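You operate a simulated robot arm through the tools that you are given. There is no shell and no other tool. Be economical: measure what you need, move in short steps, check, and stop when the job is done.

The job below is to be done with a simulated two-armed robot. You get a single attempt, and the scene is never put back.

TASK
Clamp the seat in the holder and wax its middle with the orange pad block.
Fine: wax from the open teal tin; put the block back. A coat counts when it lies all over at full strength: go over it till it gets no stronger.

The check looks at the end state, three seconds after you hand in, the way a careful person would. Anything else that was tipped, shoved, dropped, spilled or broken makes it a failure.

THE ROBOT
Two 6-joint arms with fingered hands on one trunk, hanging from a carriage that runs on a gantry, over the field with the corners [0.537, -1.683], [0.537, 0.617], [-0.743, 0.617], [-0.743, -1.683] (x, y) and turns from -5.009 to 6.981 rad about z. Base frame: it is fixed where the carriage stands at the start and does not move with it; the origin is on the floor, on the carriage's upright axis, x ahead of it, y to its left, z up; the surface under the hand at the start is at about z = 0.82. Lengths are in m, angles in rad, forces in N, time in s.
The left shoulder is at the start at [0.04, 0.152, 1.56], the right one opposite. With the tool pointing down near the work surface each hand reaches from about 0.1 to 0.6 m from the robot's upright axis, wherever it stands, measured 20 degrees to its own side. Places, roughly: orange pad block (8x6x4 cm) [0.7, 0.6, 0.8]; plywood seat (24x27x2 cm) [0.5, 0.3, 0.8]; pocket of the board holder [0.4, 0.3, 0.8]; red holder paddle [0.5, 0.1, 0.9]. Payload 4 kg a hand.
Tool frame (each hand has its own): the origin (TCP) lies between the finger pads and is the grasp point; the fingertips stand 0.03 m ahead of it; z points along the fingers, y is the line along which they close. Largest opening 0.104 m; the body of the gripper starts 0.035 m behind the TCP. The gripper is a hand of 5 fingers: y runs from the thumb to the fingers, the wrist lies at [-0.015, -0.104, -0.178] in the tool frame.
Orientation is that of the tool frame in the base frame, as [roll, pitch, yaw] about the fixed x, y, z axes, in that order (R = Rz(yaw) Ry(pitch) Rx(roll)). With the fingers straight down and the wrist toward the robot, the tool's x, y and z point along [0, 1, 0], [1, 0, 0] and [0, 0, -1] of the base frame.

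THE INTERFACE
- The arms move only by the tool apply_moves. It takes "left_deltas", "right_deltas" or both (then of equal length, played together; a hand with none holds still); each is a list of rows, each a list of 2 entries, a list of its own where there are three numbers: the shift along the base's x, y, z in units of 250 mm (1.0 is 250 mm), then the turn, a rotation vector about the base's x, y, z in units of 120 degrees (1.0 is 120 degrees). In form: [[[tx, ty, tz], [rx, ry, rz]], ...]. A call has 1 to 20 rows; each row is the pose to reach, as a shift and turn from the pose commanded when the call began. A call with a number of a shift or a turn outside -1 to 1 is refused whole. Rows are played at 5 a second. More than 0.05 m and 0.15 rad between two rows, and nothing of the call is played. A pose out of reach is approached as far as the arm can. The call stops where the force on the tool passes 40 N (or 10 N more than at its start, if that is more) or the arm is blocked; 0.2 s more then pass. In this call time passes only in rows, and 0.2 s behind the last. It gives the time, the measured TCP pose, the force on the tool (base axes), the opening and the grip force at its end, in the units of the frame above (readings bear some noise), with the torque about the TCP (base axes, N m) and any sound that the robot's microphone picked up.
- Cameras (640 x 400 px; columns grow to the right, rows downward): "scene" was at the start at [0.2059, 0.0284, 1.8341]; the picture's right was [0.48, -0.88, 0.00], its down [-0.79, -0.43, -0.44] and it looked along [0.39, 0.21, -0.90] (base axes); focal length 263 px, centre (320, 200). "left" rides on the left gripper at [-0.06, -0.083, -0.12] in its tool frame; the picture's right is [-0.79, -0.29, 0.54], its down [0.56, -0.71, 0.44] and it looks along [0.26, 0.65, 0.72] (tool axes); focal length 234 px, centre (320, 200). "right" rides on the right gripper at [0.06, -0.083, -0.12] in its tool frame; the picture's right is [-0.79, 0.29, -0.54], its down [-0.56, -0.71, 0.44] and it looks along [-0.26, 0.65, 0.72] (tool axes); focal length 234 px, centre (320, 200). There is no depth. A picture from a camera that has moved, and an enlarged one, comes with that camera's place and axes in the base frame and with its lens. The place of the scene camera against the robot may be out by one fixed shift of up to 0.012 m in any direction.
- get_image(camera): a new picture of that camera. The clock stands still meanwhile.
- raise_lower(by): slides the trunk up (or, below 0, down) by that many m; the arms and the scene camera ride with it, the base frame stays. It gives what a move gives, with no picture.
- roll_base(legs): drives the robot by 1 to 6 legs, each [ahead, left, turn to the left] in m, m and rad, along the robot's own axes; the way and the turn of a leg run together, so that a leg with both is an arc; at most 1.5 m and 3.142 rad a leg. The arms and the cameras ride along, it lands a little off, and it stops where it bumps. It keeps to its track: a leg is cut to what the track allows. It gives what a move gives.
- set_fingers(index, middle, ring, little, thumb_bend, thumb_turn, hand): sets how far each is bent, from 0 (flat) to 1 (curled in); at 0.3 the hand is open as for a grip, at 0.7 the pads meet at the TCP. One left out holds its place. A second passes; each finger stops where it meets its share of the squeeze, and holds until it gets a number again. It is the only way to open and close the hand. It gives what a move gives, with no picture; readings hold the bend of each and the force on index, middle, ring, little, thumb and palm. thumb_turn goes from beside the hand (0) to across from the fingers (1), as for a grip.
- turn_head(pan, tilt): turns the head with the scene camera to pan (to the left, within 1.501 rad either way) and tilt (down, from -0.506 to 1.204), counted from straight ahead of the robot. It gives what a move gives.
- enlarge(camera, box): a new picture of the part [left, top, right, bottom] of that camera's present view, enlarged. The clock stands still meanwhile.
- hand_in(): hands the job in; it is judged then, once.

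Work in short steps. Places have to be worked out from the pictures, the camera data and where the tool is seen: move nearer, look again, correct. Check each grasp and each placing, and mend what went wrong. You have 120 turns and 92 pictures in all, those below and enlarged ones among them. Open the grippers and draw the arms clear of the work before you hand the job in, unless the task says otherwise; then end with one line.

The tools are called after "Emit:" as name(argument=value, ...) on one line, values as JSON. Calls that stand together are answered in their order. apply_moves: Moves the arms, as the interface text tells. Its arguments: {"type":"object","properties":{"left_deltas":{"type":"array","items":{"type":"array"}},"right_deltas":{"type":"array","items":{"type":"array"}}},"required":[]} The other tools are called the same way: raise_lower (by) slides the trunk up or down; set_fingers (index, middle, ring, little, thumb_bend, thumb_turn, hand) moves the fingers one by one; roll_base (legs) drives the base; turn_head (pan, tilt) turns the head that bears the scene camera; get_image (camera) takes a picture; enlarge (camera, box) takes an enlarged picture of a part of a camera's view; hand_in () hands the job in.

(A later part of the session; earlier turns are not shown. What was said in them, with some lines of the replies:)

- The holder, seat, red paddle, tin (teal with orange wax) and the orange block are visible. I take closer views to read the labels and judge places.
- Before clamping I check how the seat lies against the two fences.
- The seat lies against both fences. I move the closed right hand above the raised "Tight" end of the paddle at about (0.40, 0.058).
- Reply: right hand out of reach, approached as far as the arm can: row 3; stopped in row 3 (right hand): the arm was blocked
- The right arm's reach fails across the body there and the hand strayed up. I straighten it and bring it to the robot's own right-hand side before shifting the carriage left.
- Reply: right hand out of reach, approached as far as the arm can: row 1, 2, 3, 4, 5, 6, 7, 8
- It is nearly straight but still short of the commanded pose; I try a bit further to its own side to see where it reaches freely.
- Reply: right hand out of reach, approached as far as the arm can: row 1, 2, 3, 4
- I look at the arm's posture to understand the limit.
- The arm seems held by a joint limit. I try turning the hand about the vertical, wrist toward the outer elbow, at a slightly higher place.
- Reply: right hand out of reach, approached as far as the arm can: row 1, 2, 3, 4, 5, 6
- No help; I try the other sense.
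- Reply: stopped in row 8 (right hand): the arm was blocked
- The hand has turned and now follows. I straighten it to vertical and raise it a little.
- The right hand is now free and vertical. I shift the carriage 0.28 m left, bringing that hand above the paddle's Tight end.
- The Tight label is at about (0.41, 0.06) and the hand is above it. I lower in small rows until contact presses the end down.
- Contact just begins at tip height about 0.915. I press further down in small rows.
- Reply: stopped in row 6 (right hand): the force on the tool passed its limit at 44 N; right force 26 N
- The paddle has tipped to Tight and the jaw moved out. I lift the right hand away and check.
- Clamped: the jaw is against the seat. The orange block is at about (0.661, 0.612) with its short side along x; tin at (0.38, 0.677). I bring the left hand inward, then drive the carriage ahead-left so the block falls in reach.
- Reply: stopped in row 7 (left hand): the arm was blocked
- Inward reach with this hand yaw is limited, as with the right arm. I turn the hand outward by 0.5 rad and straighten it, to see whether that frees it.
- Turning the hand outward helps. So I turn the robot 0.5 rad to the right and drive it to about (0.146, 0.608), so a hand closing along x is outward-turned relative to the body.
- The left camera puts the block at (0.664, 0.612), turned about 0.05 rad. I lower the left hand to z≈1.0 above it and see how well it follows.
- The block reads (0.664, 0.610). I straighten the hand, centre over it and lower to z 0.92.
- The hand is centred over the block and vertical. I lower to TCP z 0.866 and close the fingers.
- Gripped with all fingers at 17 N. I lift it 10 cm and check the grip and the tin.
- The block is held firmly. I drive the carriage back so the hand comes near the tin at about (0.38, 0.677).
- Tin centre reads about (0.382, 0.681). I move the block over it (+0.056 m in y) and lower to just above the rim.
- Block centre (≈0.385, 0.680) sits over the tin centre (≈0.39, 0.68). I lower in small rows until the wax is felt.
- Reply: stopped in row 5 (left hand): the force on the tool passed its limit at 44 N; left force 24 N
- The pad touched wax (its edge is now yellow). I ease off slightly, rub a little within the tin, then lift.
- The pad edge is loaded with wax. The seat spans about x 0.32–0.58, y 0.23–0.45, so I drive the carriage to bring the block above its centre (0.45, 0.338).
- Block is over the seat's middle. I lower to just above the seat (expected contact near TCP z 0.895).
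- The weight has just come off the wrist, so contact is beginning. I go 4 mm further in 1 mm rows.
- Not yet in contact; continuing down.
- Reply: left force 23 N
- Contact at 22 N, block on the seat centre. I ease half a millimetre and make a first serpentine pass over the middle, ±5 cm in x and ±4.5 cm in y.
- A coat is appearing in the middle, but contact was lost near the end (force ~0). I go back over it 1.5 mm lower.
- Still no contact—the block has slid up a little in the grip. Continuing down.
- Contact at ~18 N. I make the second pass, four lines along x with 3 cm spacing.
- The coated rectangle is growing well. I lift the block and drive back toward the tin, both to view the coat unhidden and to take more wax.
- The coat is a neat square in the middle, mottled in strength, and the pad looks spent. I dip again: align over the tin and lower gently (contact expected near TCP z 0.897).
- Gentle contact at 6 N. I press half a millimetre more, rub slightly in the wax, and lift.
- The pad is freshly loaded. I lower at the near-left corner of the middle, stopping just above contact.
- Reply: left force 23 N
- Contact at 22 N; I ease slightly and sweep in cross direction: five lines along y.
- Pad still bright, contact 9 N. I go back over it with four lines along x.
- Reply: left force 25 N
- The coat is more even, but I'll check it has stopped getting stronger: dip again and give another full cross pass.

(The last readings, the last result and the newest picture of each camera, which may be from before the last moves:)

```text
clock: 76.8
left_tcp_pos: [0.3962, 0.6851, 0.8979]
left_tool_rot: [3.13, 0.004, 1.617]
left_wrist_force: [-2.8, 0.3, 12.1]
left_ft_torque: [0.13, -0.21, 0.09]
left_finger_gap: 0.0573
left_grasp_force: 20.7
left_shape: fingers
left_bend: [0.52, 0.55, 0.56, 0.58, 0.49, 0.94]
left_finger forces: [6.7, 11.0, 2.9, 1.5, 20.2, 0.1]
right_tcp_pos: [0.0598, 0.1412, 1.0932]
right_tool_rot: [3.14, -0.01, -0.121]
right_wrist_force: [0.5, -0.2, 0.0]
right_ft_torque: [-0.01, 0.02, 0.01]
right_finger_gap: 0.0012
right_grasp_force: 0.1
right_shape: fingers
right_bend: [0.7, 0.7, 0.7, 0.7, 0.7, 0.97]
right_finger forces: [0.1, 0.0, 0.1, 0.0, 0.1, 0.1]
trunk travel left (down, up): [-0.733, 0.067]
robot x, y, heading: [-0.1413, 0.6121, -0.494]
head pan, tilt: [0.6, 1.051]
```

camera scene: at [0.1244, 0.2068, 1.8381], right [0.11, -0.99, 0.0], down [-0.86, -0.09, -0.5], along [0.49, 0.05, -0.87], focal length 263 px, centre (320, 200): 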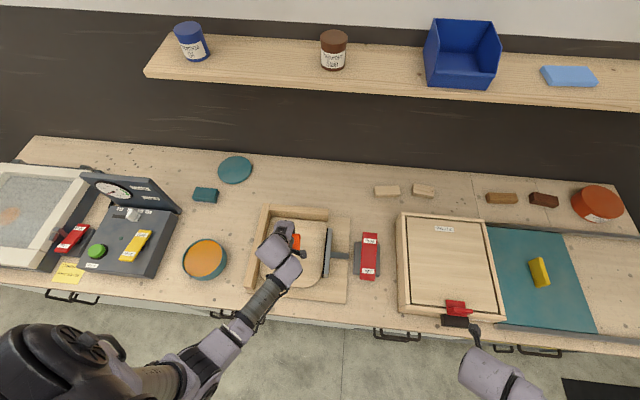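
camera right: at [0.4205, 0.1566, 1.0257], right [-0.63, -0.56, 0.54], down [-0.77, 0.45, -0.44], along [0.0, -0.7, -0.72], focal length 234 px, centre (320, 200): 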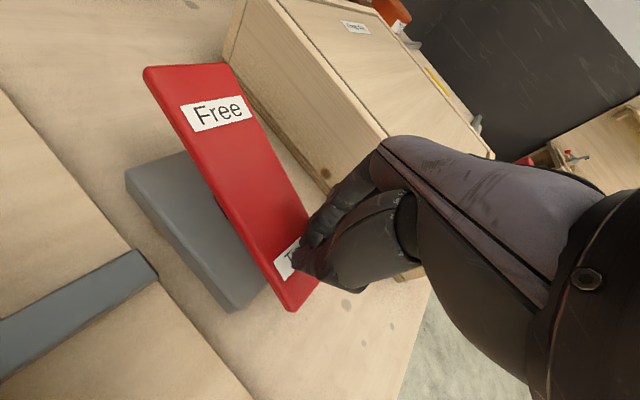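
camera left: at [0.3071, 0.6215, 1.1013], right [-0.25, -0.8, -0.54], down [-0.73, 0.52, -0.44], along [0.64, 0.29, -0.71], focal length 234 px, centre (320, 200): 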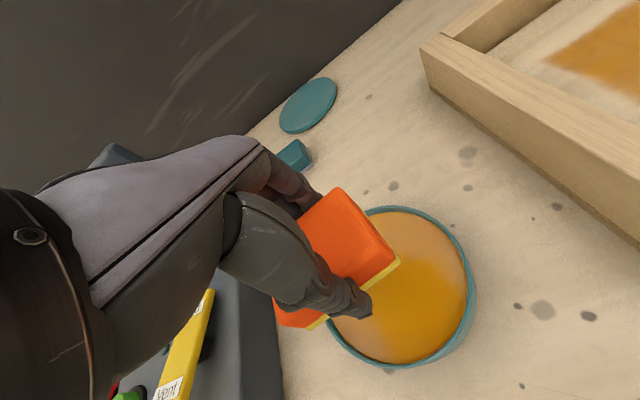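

Contact at 12 N; small rub, lift, and back to the seat.

Emit:
apply_moves(left_deltas=[[[0, 0, 0], [0, 0, 0]], [[0.02, -0.02, 0], [0, 0, 0]], [[0.02, 0.02, 0], [0, 0, 0]], [[-0.03, 0.02, 0], [0, 0, 0]], [[-0.02, -0.02, 0], [0, 0, 0]], [[0, 0, 0.02], [0, 0, 0]], [[0, 0, 0.1], [0, 0, 0]], [[0, 0, 0.2], [0, 0, 0]], [[0, 0, 0.34], [0, 0, 0]], [[0, 0, 0.34], [0, 0, 0]]])

Emit:
roll_base(legs=[[0.218, -0.268, 0]])

Emit:
apply_moves(left_deltas=[[[-0.08, 0.08, -0.1], [0, 0, 0]], [[-0.16, 0.16, -0.2], [0, 0, 0]], [[-0.21, 0.18, -0.3], [0, 0, 0]], [[-0.21, 0.18, -0.36], [0, 0, 0]], [[-0.21, 0.18, -0.38], [0, 0, 0]], [[-0.21, 0.18, -0.388], [0, 0, 0]]])

```text
clock: 79.0
left_tcp_pos: [0.394, 0.6864, 0.9821]
left_tool_rot: [3.132, 0.003, 1.618]
left_wrist_force: [-0.2, 0.5, -1.6]
left_ft_torque: [-0.02, -0.01, 0.0]
left_finger_gap: 0.0571
left_grasp_force: 16.7
left_shape: fingers
left_bend: [0.52, 0.55, 0.56, 0.58, 0.5, 0.94]
left_finger forces: [7.6, 4.5, 3.1, 2.1, 17.4, 0.0]
right_tcp_pos: [0.0616, 0.1421, 1.0914]
right_tool_rot: [3.139, -0.009, -0.121]
right_wrist_force: [0.0, 0.0, -0.3]
right_ft_torque: [0.0, 0.03, -0.02]
right_finger_gap: 0.0009
right_grasp_force: 0.1
right_shape: fingers
right_bend: [0.7, 0.7, 0.7, 0.7, 0.7, 0.97]
right_finger forces: [0.0, 0.0, 0.0, 0.1, 0.0, 0.0]
trunk travel left (down, up): [-0.733, 0.067]
robot x, y, heading: [-0.1447, 0.6165, -0.499]
head pan, tilt: [0.6, 1.051]
```

```text
clock: 81.2
left_tcp_pos: [0.4574, 0.351, 0.9819]
left_tool_rot: [3.13, 0.003, 1.62]
left_wrist_force: [1.1, -0.1, -1.4]
left_ft_torque: [-0.01, -0.02, 0.02]
left_finger_gap: 0.0571
left_grasp_force: 17.7
left_shape: fingers
left_bend: [0.52, 0.55, 0.56, 0.58, 0.5, 0.94]
left_finger forces: [7.4, 4.6, 3.1, 2.1, 17.3, 0.0]
right_tcp_pos: [0.1242, -0.1973, 1.0909]
right_tool_rot: [3.141, -0.009, -0.118]
right_wrist_force: [0.1, 0.3, 0.3]
right_ft_torque: [0.0, 0.0, -0.01]
right_finger_gap: 0.0012
right_grasp_force: 0.0
right_shape: fingers
right_bend: [0.7, 0.7, 0.7, 0.7, 0.7, 0.97]
right_finger forces: [0.0, 0.1, 0.0, 0.1, 0.0, 0.0]
trunk travel left (down, up): [-0.733, 0.067]
robot x, y, heading: [-0.0798, 0.2715, -0.493]
head pan, tilt: [0.6, 1.051]
```

```text
clock: 82.6
left_tcp_pos: [0.4037, 0.3946, 0.8848]
left_tool_rot: [3.129, 0.005, 1.62]
left_wrist_force: [-3.9, -1.3, 9.4]
left_ft_torque: [0.12, -0.14, 0.03]
left_finger_gap: 0.0574
left_grasp_force: 20.5
left_shape: fingers
left_bend: [0.52, 0.55, 0.56, 0.58, 0.49, 0.94]
left_finger forces: [6.7, 9.6, 2.9, 1.7, 19.9, 0.0]
right_tcp_pos: [0.1241, -0.1955, 1.0919]
right_tool_rot: [3.14, -0.009, -0.119]
right_wrist_force: [-0.1, -1.1, 0.5]
right_ft_torque: [0.01, -0.02, 0.01]
right_finger_gap: 0.0013
right_grasp_force: 0.1
right_shape: fingers
right_bend: [0.7, 0.7, 0.7, 0.7, 0.7, 0.97]
right_finger forces: [0.0, 0.0, 0.1, 0.0, 0.1, 0.1]
trunk travel left (down, up): [-0.733, 0.067]
robot x, y, heading: [-0.0798, 0.2751, -0.492]
head pan, tilt: [0.6, 1.051]
```

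Contact at 9 N. Two crossing passes follow.

Emit:
apply_moves(left_deltas=[[[0, 0, -0.002], [0, 0, 0]], [[0, -0.13, -0.002], [0, 0, 0]], [[0, -0.26, -0.002], [0, 0, 0]], [[0, -0.39, -0.002], [0, 0, 0]], [[0.1, -0.39, -0.002], [0, 0, 0]], [[0.1, -0.26, -0.002], [0, 0, 0]], [[0.1, -0.13, -0.002], [0, 0, 0]], [[0.1, 0, -0.002], [0, 0, 0]], [[0.21, 0, -0.002], [0, 0, 0]], [[0.21, -0.13, -0.002], [0, 0, 0]], [[0.21, -0.26, -0.002], [0, 0, 0]], [[0.21, -0.39, -0.002], [0, 0, 0]], [[0.32, -0.39, -0.002], [0, 0, 0]], [[0.32, -0.26, -0.002], [0, 0, 0]], [[0.32, -0.13, -0.002], [0, 0, 0]], [[0.32, 0, -0.002], [0, 0, 0]], [[0.42, 0, -0.002], [0, 0, 0]], [[0.42, -0.13, -0.002], [0, 0, 0]], [[0.42, -0.26, -0.002], [0, 0, 0]], [[0.42, -0.39, -0.002], [0, 0, 0]]])

Emit:
apply_moves(left_deltas=[[[0, 0, 0], [0, 0, 0]], [[-0.1, 0, 0], [0, 0, 0]], [[-0.2, 0, 0], [0, 0, 0]], [[-0.3, 0, 0], [0, 0, 0]], [[-0.42, 0, 0], [0, 0, 0]], [[-0.42, 0.13, 0], [0, 0, 0]], [[-0.3, 0.13, 0], [0, 0, 0]], [[-0.2, 0.13, 0], [0, 0, 0]], [[-0.1, 0.13, 0], [0, 0, 0]], [[0, 0.13, 0], [0, 0, 0]], [[0, 0.26, 0], [0, 0, 0]], [[-0.1, 0.26, 0], [0, 0, 0]], [[-0.2, 0.26, 0], [0, 0, 0]], [[-0.3, 0.26, 0], [0, 0, 0]], [[-0.42, 0.26, 0], [0, 0, 0]], [[-0.42, 0.39, 0], [0, 0, 0]], [[-0.3, 0.39, 0], [0, 0, 0]], [[-0.2, 0.39, 0], [0, 0, 0]], [[-0.1, 0.39, 0], [0, 0, 0]], [[0, 0.39, 0], [0, 0, 0]]])

Emit:
get_image(camera="left")

```text
clock: 86.8
left_tcp_pos: [0.5093, 0.2961, 0.8849]
left_tool_rot: [3.127, 0.003, 1.62]
left_wrist_force: [-0.2, -0.6, 8.8]
left_ft_torque: [0.08, -0.26, 0.0]
left_finger_gap: 0.0574
left_grasp_force: 19.4
left_shape: fingers
left_bend: [0.52, 0.55, 0.56, 0.58, 0.5, 0.94]
left_finger forces: [7.9, 6.5, 3.4, 1.9, 18.5, 0.1]
right_tcp_pos: [0.1243, -0.1961, 1.0925]
right_tool_rot: [3.14, -0.007, -0.119]
right_wrist_force: [-0.6, -0.9, -0.8]
right_ft_torque: [-0.02, 0.0, 0.0]
right_finger_gap: 0.0012
right_grasp_force: 0.0
right_shape: fingers
right_bend: [0.7, 0.7, 0.7, 0.7, 0.7, 0.97]
right_finger forces: [0.0, 0.1, 0.0, 0.0, 0.0, 0.0]
trunk travel left (down, up): [-0.733, 0.067]
robot x, y, heading: [-0.0808, 0.2731, -0.495]
head pan, tilt: [0.6, 1.051]
```

```text
clock: 91.0
left_tcp_pos: [0.5087, 0.3981, 0.8845]
left_tool_rot: [3.131, 0.002, 1.619]
left_wrist_force: [-2.5, 0.0, 13.6]
left_ft_torque: [0.12, -0.26, 0.01]
left_finger_gap: 0.0576
left_grasp_force: 21.3
left_shape: fingers
left_bend: [0.53, 0.56, 0.57, 0.59, 0.49, 0.94]
left_finger forces: [6.8, 12.7, 3.0, 1.3, 19.6, 0.0]
right_tcp_pos: [0.1245, -0.1961, 1.0911]
right_tool_rot: [3.141, -0.009, -0.119]
right_wrist_force: [-0.2, 0.3, -0.5]
right_ft_torque: [-0.01, -0.03, 0.02]
right_finger_gap: 0.0008
right_grasp_force: 0.1
right_shape: fingers
right_bend: [0.7, 0.7, 0.7, 0.7, 0.7, 0.97]
right_finger forces: [0.0, 0.1, 0.0, 0.0, 0.0, 0.0]
trunk travel left (down, up): [-0.733, 0.067]
robot x, y, heading: [-0.078, 0.2713, -0.493]
head pan, tilt: [0.6, 1.051]
```

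```text
47 pictures are left
camera left: at [0.427, 0.3332, 1.0028], right [-0.24, -0.8, -0.54], down [-0.73, 0.52, -0.44], along [0.64, 0.29, -0.71], focal length 234 px, centre (320, 200)
```

left: 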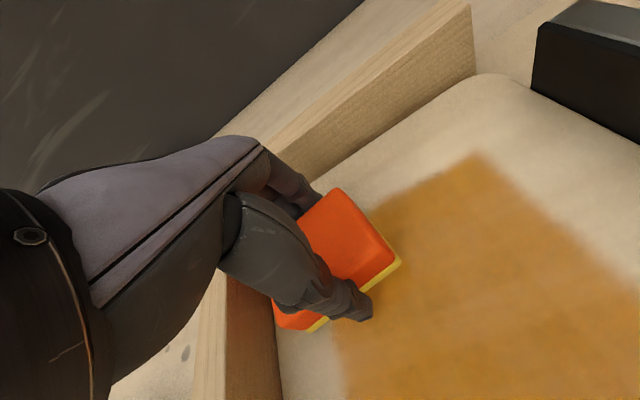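

The coat looks uniform from here. I lift, back off with the carriage and compare with the previous view.

Emit:
apply_moves(left_deltas=[[[0, 0, 0.04], [0, 0, 0]], [[0, -0.05, 0.14], [0, 0, 0]], [[-0.1, -0.1, 0.24], [0, 0, 0]], [[-0.18, -0.17, 0.34], [0, 0, 0]], [[-0.2, -0.17, 0.4], [0, 0, 0]], [[-0.2, -0.17, 0.4], [0, 0, 0]]])

Emit:
roll_base(legs=[[-0.218, 0.264, 0]])

Emit:
enlarge(camera="scene", box=[320, 190, 420, 290])

Emit:
enlarge(camera="scene", box=[355, 210, 405, 270])

```text
clock: 92.4
left_tcp_pos: [0.4599, 0.3545, 0.9856]
left_tool_rot: [3.133, 0.0, 1.619]
left_wrist_force: [0.1, -0.5, -1.1]
left_ft_torque: [0.02, 0.01, -0.01]
left_finger_gap: 0.0574
left_grasp_force: 17.6
left_shape: fingers
left_bend: [0.52, 0.56, 0.57, 0.58, 0.49, 0.94]
left_finger forces: [7.9, 4.9, 3.1, 1.9, 17.6, 0.0]
right_tcp_pos: [0.1248, -0.1969, 1.0915]
right_tool_rot: [3.141, -0.008, -0.119]
right_wrist_force: [0.7, -0.7, -0.1]
right_ft_torque: [-0.01, 0.02, -0.01]
right_finger_gap: 0.001
right_grasp_force: 0.0
right_shape: fingers
right_bend: [0.7, 0.7, 0.7, 0.7, 0.7, 0.97]
right_finger forces: [0.1, 0.0, 0.0, 0.1, 0.1, 0.0]
trunk travel left (down, up): [-0.733, 0.067]
robot x, y, heading: [-0.0802, 0.2744, -0.493]
head pan, tilt: [0.6, 1.051]
```

```text
clock: 94.7
left_tcp_pos: [0.3921, 0.6889, 0.9864]
left_tool_rot: [3.132, 0.003, 1.623]
left_wrist_force: [0.0, -0.3, -1.0]
left_ft_torque: [0.05, -0.03, 0.02]
left_finger_gap: 0.0575
left_grasp_force: 17.7
left_shape: fingers
left_bend: [0.52, 0.56, 0.57, 0.58, 0.49, 0.94]
left_finger forces: [7.9, 4.8, 3.1, 1.8, 17.6, 0.0]
right_tcp_pos: [0.0583, 0.1379, 1.0923]
right_tool_rot: [3.14, -0.01, -0.117]
right_wrist_force: [-0.1, 0.1, 0.5]
right_ft_torque: [0.01, -0.03, -0.05]
right_finger_gap: 0.0012
right_grasp_force: 0.1
right_shape: fingers
right_bend: [0.7, 0.7, 0.7, 0.7, 0.7, 0.97]
right_finger forces: [0.1, 0.1, 0.0, 0.0, 0.0, 0.0]
trunk travel left (down, up): [-0.733, 0.067]
robot x, y, heading: [-0.1507, 0.6133, -0.495]
head pan, tilt: [0.6, 1.051]
```

```text
4.00 times, centred on (370, 240) of scene
camera zoom: at [0.0502, 0.5396, 1.838], right [0.11, -0.99, 0.0], down [-0.86, -0.1, -0.5], along [0.49, 0.05, -0.87], focal length 1053 px, centre (120, 40)
```

zoom: 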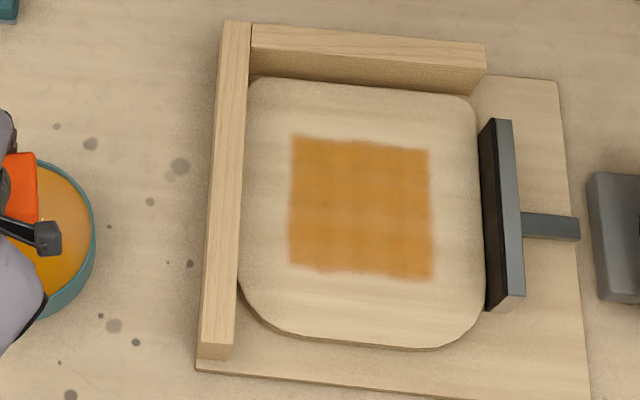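

```text
6.67 times, centred on (380, 240) of scene
camera zoom: at [0.0502, 0.5396, 1.838], right [0.11, -0.99, 0.0], down [-0.86, -0.1, -0.5], along [0.49, 0.05, -0.87], focal length 1754 px, centre (-80, -67)
```

zoom: 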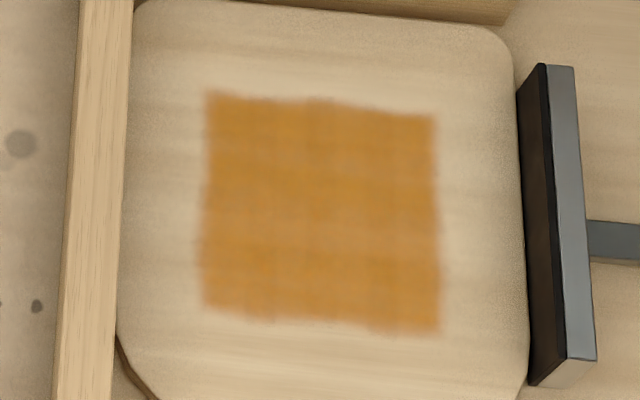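

The coat is even and unchanged in strength and extent from the last view, so it is full. Now I carry the block back to its place at (0.664, 0.610).

Emit:
roll_base(legs=[[0.277, 0.062, 0]])

Emit:
get_image(camera="left")

```text
clock: 96.6
left_tcp_pos: [0.6625, 0.618, 0.9865]
left_tool_rot: [3.132, 0.002, 1.627]
left_wrist_force: [-0.5, -0.5, -2.3]
left_ft_torque: [0.0, 0.03, 0.01]
left_finger_gap: 0.0576
left_grasp_force: 17.7
left_shape: fingers
left_bend: [0.52, 0.56, 0.57, 0.58, 0.49, 0.94]
left_finger forces: [8.0, 4.8, 3.1, 1.8, 17.6, 0.1]
right_tcp_pos: [0.3296, 0.0666, 1.092]
right_tool_rot: [3.138, -0.009, -0.112]
right_wrist_force: [-1.0, -0.4, 0.2]
right_ft_torque: [0.01, -0.02, -0.01]
right_finger_gap: 0.0011
right_grasp_force: 0.0
right_shape: fingers
right_bend: [0.7, 0.7, 0.7, 0.7, 0.7, 0.97]
right_finger forces: [0.1, 0.0, 0.1, 0.1, 0.1, 0.1]
trunk travel left (down, up): [-0.733, 0.067]
robot x, y, heading: [0.1216, 0.5315, -0.492]
head pan, tilt: [0.6, 1.051]
```

```text
44 pictures are left
camera left: at [0.5799, 0.5534, 1.1043], right [-0.24, -0.8, -0.54], down [-0.73, 0.52, -0.44], along [0.64, 0.29, -0.71], focal length 234 px, centre (320, 200)
```

left: 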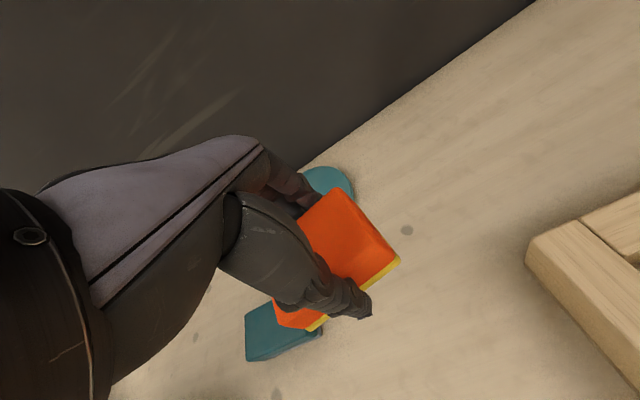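

Just 8 mm short in x of the original spot. I adjust and lower to just above the table.

Emit:
apply_moves(left_deltas=[[[0.02, -0.01, -0.1], [0, 0, 0]], [[0.034, -0.01, -0.2], [0, 0, 0]], [[0.034, -0.01, -0.3], [0, 0, 0]], [[0.034, -0.01, -0.4], [0, 0, 0]], [[0.034, -0.01, -0.46], [0, 0, 0]], [[0.034, -0.01, -0.49], [0, 0, 0]], [[0.034, -0.01, -0.5], [0, 0, 0]]])

```text
clock: 98.2
left_tcp_pos: [0.6702, 0.6151, 0.8609]
left_tool_rot: [3.132, 0.0, 1.626]
left_wrist_force: [0.8, 0.7, -1.6]
left_ft_torque: [-0.02, -0.03, 0.01]
left_finger_gap: 0.0574
left_grasp_force: 17.5
left_shape: fingers
left_bend: [0.52, 0.56, 0.57, 0.58, 0.49, 0.94]
left_finger forces: [7.9, 4.6, 3.1, 1.8, 17.6, 0.1]
right_tcp_pos: [0.329, 0.066, 1.0913]
right_tool_rot: [3.138, -0.01, -0.114]
right_wrist_force: [0.0, 0.6, 0.5]
right_ft_torque: [-0.02, -0.02, -0.02]
right_finger_gap: 0.0012
right_grasp_force: 0.2
right_shape: fingers
right_bend: [0.7, 0.7, 0.7, 0.7, 0.7, 0.97]
right_finger forces: [0.1, 0.0, 0.0, 0.0, 0.0, 0.1]
trunk travel left (down, up): [-0.733, 0.067]
robot x, y, heading: [0.1232, 0.5363, -0.49]
head pan, tilt: [0.6, 1.051]
```

No contact yet; lowering in 1 mm rows.

Emit:
apply_moves(left_deltas=[[[0, 0, -0.005], [0, 0, 0]], [[0, 0, -0.009], [0, 0, 0]], [[0, 0, -0.013], [0, 0, 0]], [[0, 0, -0.017], [0, 0, 0]]])

```text
clock: 99.2
left_tcp_pos: [0.6711, 0.6155, 0.8576]
left_tool_rot: [3.131, 0.002, 1.623]
left_wrist_force: [0.1, -0.5, -0.8]
left_ft_torque: [0.01, -0.01, -0.01]
left_finger_gap: 0.0572
left_grasp_force: 17.4
left_shape: fingers
left_bend: [0.52, 0.56, 0.57, 0.58, 0.49, 0.94]
left_finger forces: [7.8, 4.7, 3.1, 1.8, 17.5, 0.1]
right_tcp_pos: [0.3291, 0.0665, 1.0916]
right_tool_rot: [3.14, -0.007, -0.114]
right_wrist_force: [-0.2, -0.9, -0.2]
right_ft_torque: [0.02, 0.0, 0.0]
right_finger_gap: 0.0012
right_grasp_force: 0.0
right_shape: fingers
right_bend: [0.7, 0.7, 0.7, 0.7, 0.7, 0.97]
right_finger forces: [0.1, 0.0, 0.1, 0.1, 0.0, 0.0]
trunk travel left (down, up): [-0.733, 0.067]
robot x, y, heading: [0.124, 0.5359, -0.491]
head pan, tilt: [0.6, 1.051]
```

Emit:
apply_moves(left_deltas=[[[0, 0, -0.004], [0, 0, 0]], [[0, 0, -0.008], [0, 0, 0]], [[0, 0, -0.012], [0, 0, 0]], [[0, 0, -0.014], [0, 0, 0]]])

Emit:
get_image(camera="left")

```text
clock: 100.2
left_tcp_pos: [0.6722, 0.6157, 0.8542]
left_tool_rot: [3.129, 0.001, 1.623]
left_wrist_force: [-6.3, 0.6, 18.0]
left_ft_torque: [0.23, -0.27, 0.06]
left_finger_gap: 0.0574
left_grasp_force: 22.7
left_shape: fingers
left_bend: [0.52, 0.55, 0.57, 0.59, 0.49, 0.94]
left_finger forces: [6.4, 14.4, 2.8, 1.3, 21.9, 0.1]
right_tcp_pos: [0.3295, 0.0666, 1.0921]
right_tool_rot: [3.14, -0.009, -0.114]
right_wrist_force: [-0.1, -0.5, 0.1]
right_ft_torque: [-0.01, 0.02, -0.01]
right_finger_gap: 0.0011
right_grasp_force: 0.1
right_shape: fingers
right_bend: [0.7, 0.7, 0.7, 0.7, 0.7, 0.97]
right_finger forces: [0.0, 0.0, 0.0, 0.0, 0.0, 0.0]
trunk travel left (down, up): [-0.733, 0.067]
robot x, y, heading: [0.1227, 0.5406, -0.485]
head pan, tilt: [0.6, 1.051]
```

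```text
43 pictures are left
camera left: at [0.5894, 0.5512, 0.9728], right [-0.24, -0.8, -0.54], down [-0.73, 0.52, -0.45], along [0.64, 0.29, -0.71], focal length 234 px, centre (320, 200)
```

left: 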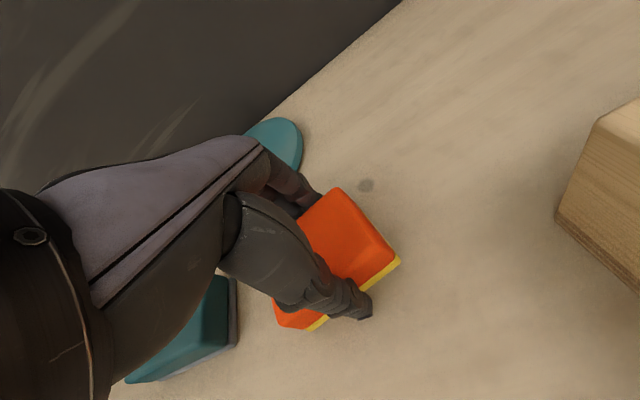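

The block stands on the table (18 N). I ease 1 mm up and open the hand to its grip-open shape.

Emit:
apply_moves(left_deltas=[[[0, 0, 0.005], [0, 0, 0]]])

Emit:
set_fingers(hand="left", index=0.3, middle=0.3, ring=0.3, little=0.3, thumb_bend=0.3)

Emit:
apply_moves(left_deltas=[[[0, 0, 0.06], [0, 0, 0]], [[0, 0, 0.16], [0, 0, 0]], [[0, 0, 0.3], [0, 0, 0]], [[0, 0, 0.46], [0, 0, 0]], [[0, 0, 0.62], [0, 0, 0]], [[0, 0, 0.78], [0, 0, 0]], [[0, 0, 0.8], [0, 0, 0]]])

Emit:
get_image(camera="left")

```text
clock: 100.6
left_tcp_pos: [0.6712, 0.6159, 0.8553]
left_tool_rot: [3.131, 0.003, 1.626]
left_wrist_force: [-1.1, 0.5, 8.9]
left_ft_torque: [0.12, -0.23, -0.02]
left_finger_gap: 0.0575
left_grasp_force: 20.5
left_shape: fingers
left_bend: [0.52, 0.55, 0.57, 0.59, 0.49, 0.94]
left_finger forces: [7.7, 9.3, 3.3, 1.7, 18.6, 0.1]
right_tcp_pos: [0.3303, 0.0663, 1.0923]
right_tool_rot: [3.14, -0.01, -0.113]
right_wrist_force: [0.2, 0.8, 0.2]
right_ft_torque: [0.02, -0.03, 0.0]
right_finger_gap: 0.0012
right_grasp_force: 0.1
right_shape: fingers
right_bend: [0.7, 0.7, 0.7, 0.7, 0.7, 0.97]
right_finger forces: [0.0, 0.0, 0.1, 0.0, 0.0, 0.1]
trunk travel left (down, up): [-0.733, 0.067]
robot x, y, heading: [0.1216, 0.54, -0.484]
head pan, tilt: [0.6, 1.051]
```

```text
clock: 101.6
left_tcp_pos: [0.6699, 0.6154, 0.8546]
left_tool_rot: [3.131, 0.001, 1.626]
left_wrist_force: [0.6, 0.2, 0.9]
left_ft_torque: [0.0, -0.01, 0.01]
left_finger_gap: 0.1029
left_grasp_force: 0.0
left_shape: fingers
left_bend: [0.3, 0.3, 0.3, 0.3, 0.3, 0.97]
left_finger forces: [0.0, 0.0, 0.0, 0.0, 0.0, 0.0]
right_tcp_pos: [0.3288, 0.066, 1.0911]
right_tool_rot: [3.141, -0.01, -0.114]
right_wrist_force: [-0.1, -0.2, -0.2]
right_ft_torque: [0.02, -0.03, -0.02]
right_finger_gap: 0.001
right_grasp_force: 0.1
right_shape: fingers
right_bend: [0.7, 0.7, 0.7, 0.7, 0.7, 0.97]
right_finger forces: [0.0, 0.1, 0.0, 0.0, 0.0, 0.0]
trunk travel left (down, up): [-0.733, 0.067]
robot x, y, heading: [0.1193, 0.5381, -0.485]
head pan, tilt: [0.6, 1.051]
```

```text
clock: 103.2
left_tcp_pos: [0.6704, 0.6189, 1.0553]
left_tool_rot: [3.133, 0.001, 1.625]
left_wrist_force: [-0.1, 0.0, -0.3]
left_ft_torque: [0.01, 0.02, 0.0]
left_finger_gap: 0.1031
left_grasp_force: 0.0
left_shape: fingers
left_bend: [0.3, 0.3, 0.3, 0.3, 0.3, 0.97]
left_finger forces: [0.0, 0.0, 0.1, 0.1, 0.0, 0.0]
right_tcp_pos: [0.329, 0.066, 1.0905]
right_tool_rot: [3.139, -0.01, -0.112]
right_wrist_force: [-0.3, -1.1, 1.0]
right_ft_torque: [0.05, 0.01, -0.02]
right_finger_gap: 0.0011
right_grasp_force: 0.0
right_shape: fingers
right_bend: [0.7, 0.7, 0.7, 0.7, 0.7, 0.97]
right_finger forces: [0.1, 0.0, 0.0, 0.0, 0.0, 0.1]
trunk travel left (down, up): [-0.733, 0.067]
robot x, y, heading: [0.1208, 0.5344, -0.487]
head pan, tilt: [0.6, 1.051]
```

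```text
42 pictures are left
camera left: at [0.5878, 0.5536, 1.175], right [-0.24, -0.8, -0.54], down [-0.73, 0.52, -0.44], along [0.64, 0.29, -0.71], focal length 234 px, centre (320, 200)
```

left: 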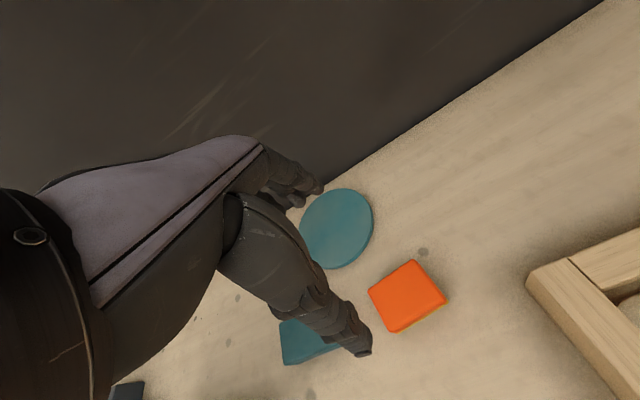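

The block stands back at about (0.663, 0.613). I open the right hand, drive the carriage back clear of the work and take a final look.

Emit:
set_fingers(hand="right", index=0.3, middle=0.3, ring=0.3, little=0.3, thumb_bend=0.3)

Emit:
roll_base(legs=[[-0.45, -0.25, 0]])

Emit:
turn_head(pan=0.6, tilt=0.9)

Emit:
get_image(camera="scene")

Emit:
enlarge(camera="scene", box=[240, 130, 460, 290])

```text
clock: 104.2
left_tcp_pos: [0.6694, 0.6176, 1.0552]
left_tool_rot: [3.132, 0.002, 1.625]
left_wrist_force: [-0.6, 0.5, 0.5]
left_ft_torque: [0.0, -0.01, 0.01]
left_finger_gap: 0.1028
left_grasp_force: 0.0
left_shape: fingers
left_bend: [0.3, 0.3, 0.3, 0.3, 0.3, 0.97]
left_finger forces: [0.1, 0.0, 0.1, 0.0, 0.1, 0.0]
right_tcp_pos: [0.3294, 0.0663, 1.0915]
right_tool_rot: [3.141, -0.009, -0.114]
right_wrist_force: [-0.1, 0.2, 0.1]
right_ft_torque: [-0.03, -0.01, 0.0]
right_finger_gap: 0.1029
right_grasp_force: 0.2
right_shape: fingers
right_bend: [0.3, 0.3, 0.3, 0.3, 0.3, 0.97]
right_finger forces: [0.0, 0.0, 0.1, 0.0, 0.0, 0.0]
trunk travel left (down, up): [-0.733, 0.067]
robot x, y, heading: [0.1203, 0.5364, -0.487]
head pan, tilt: [0.6, 1.051]
```

```text
clock: 107.2
left_tcp_pos: [0.1554, 0.6054, 1.0561]
left_tool_rot: [3.131, 0.002, 1.612]
left_wrist_force: [-0.1, -0.3, -0.1]
left_ft_torque: [0.0, 0.0, -0.03]
left_finger_gap: 0.103
left_grasp_force: 0.0
left_shape: fingers
left_bend: [0.3, 0.3, 0.3, 0.3, 0.3, 0.97]
left_finger forces: [0.0, 0.0, 0.1, 0.0, 0.0, 0.1]
right_tcp_pos: [-0.1916, 0.0587, 1.0912]
right_tool_rot: [3.14, -0.01, -0.128]
right_wrist_force: [0.2, -0.2, 0.4]
right_ft_torque: [0.0, -0.01, 0.01]
right_finger_gap: 0.1028
right_grasp_force: 0.1
right_shape: fingers
right_bend: [0.3, 0.3, 0.3, 0.3, 0.3, 0.97]
right_finger forces: [0.0, 0.0, 0.1, 0.0, 0.1, 0.1]
trunk travel left (down, up): [-0.733, 0.067]
robot x, y, heading: [-0.3924, 0.5296, -0.497]
head pan, tilt: [0.6, 1.051]
```

```text
clock: 107.9
left_tcp_pos: [0.1567, 0.6055, 1.0563]
left_tool_rot: [3.131, 0.003, 1.613]
left_wrist_force: [-0.7, -0.6, -0.8]
left_ft_torque: [0.01, 0.02, 0.03]
left_finger_gap: 0.103
left_grasp_force: 0.0
left_shape: fingers
left_bend: [0.3, 0.3, 0.3, 0.3, 0.3, 0.97]
left_finger forces: [0.1, 0.1, 0.1, 0.0, 0.0, 0.1]
right_tcp_pos: [-0.1925, 0.058, 1.0917]
right_tool_rot: [3.141, -0.009, -0.128]
right_wrist_force: [-0.4, 0.6, 1.4]
right_ft_torque: [0.0, -0.01, 0.0]
right_finger_gap: 0.1028
right_grasp_force: 0.1
right_shape: fingers
right_bend: [0.3, 0.3, 0.3, 0.3, 0.3, 0.97]
right_finger forces: [0.1, 0.0, 0.0, 0.1, 0.1, 0.0]
trunk travel left (down, up): [-0.733, 0.067]
robot x, y, heading: [-0.3922, 0.5317, -0.502]
head pan, tilt: [0.6, 0.901]
```

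```text
41 pictures are left
camera scene: at [-0.1863, 0.4608, 1.8487], right [0.1, -0.99, 0.0], down [-0.78, -0.08, -0.62], along [0.62, 0.06, -0.78], focal length 263 px, centre (320, 200)
```

scene: 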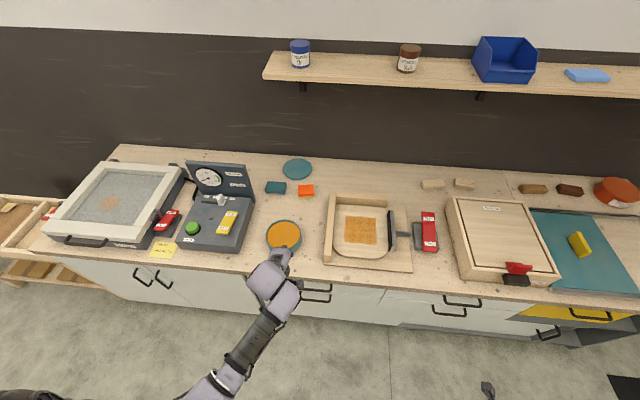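

```text
2.50 times, centred on (350, 210) of scene
camera zoom: at [-0.1863, 0.4608, 1.8487], right [0.1, -0.99, 0.0], down [-0.78, -0.08, -0.62], along [0.62, 0.06, -0.78], focal length 658 px, centre (245, 175)
```

zoom: 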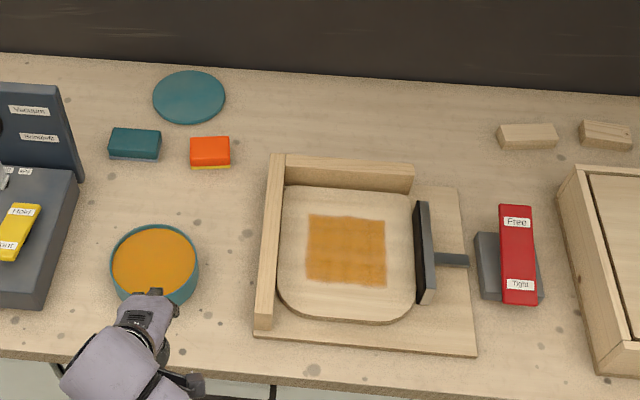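

Everything is in place; one closer look at the coat's evenness before handing in.

Emit:
enlarge(camera="scene", box=[335, 200, 385, 250])

```text
8.00 times, centred on (360, 225) of scene
camera zoom: at [-0.1863, 0.4608, 1.8487], right [0.1, -0.99, 0.0], down [-0.78, -0.08, -0.62], along [0.62, 0.06, -0.78], focal length 2105 px, centre (0, 0)
```

zoom: 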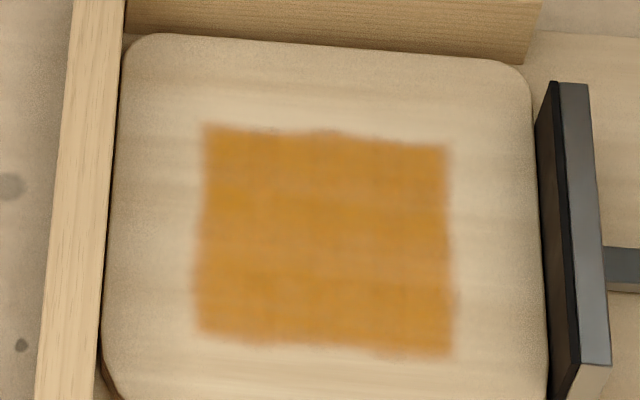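

The coat is even apart from the wood grain, and it looks the same in strength and extent as before the last pass. The seat is clamped, the block is back and the arms are clear, so I hand in.

Emit:
hand_in()

```text
The job is handed in.
```

I clamped the seat in the holder, waxed its middle to an even coat that got no stronger on the last pass, and put the orange block back within a few millimetres of where it stood.
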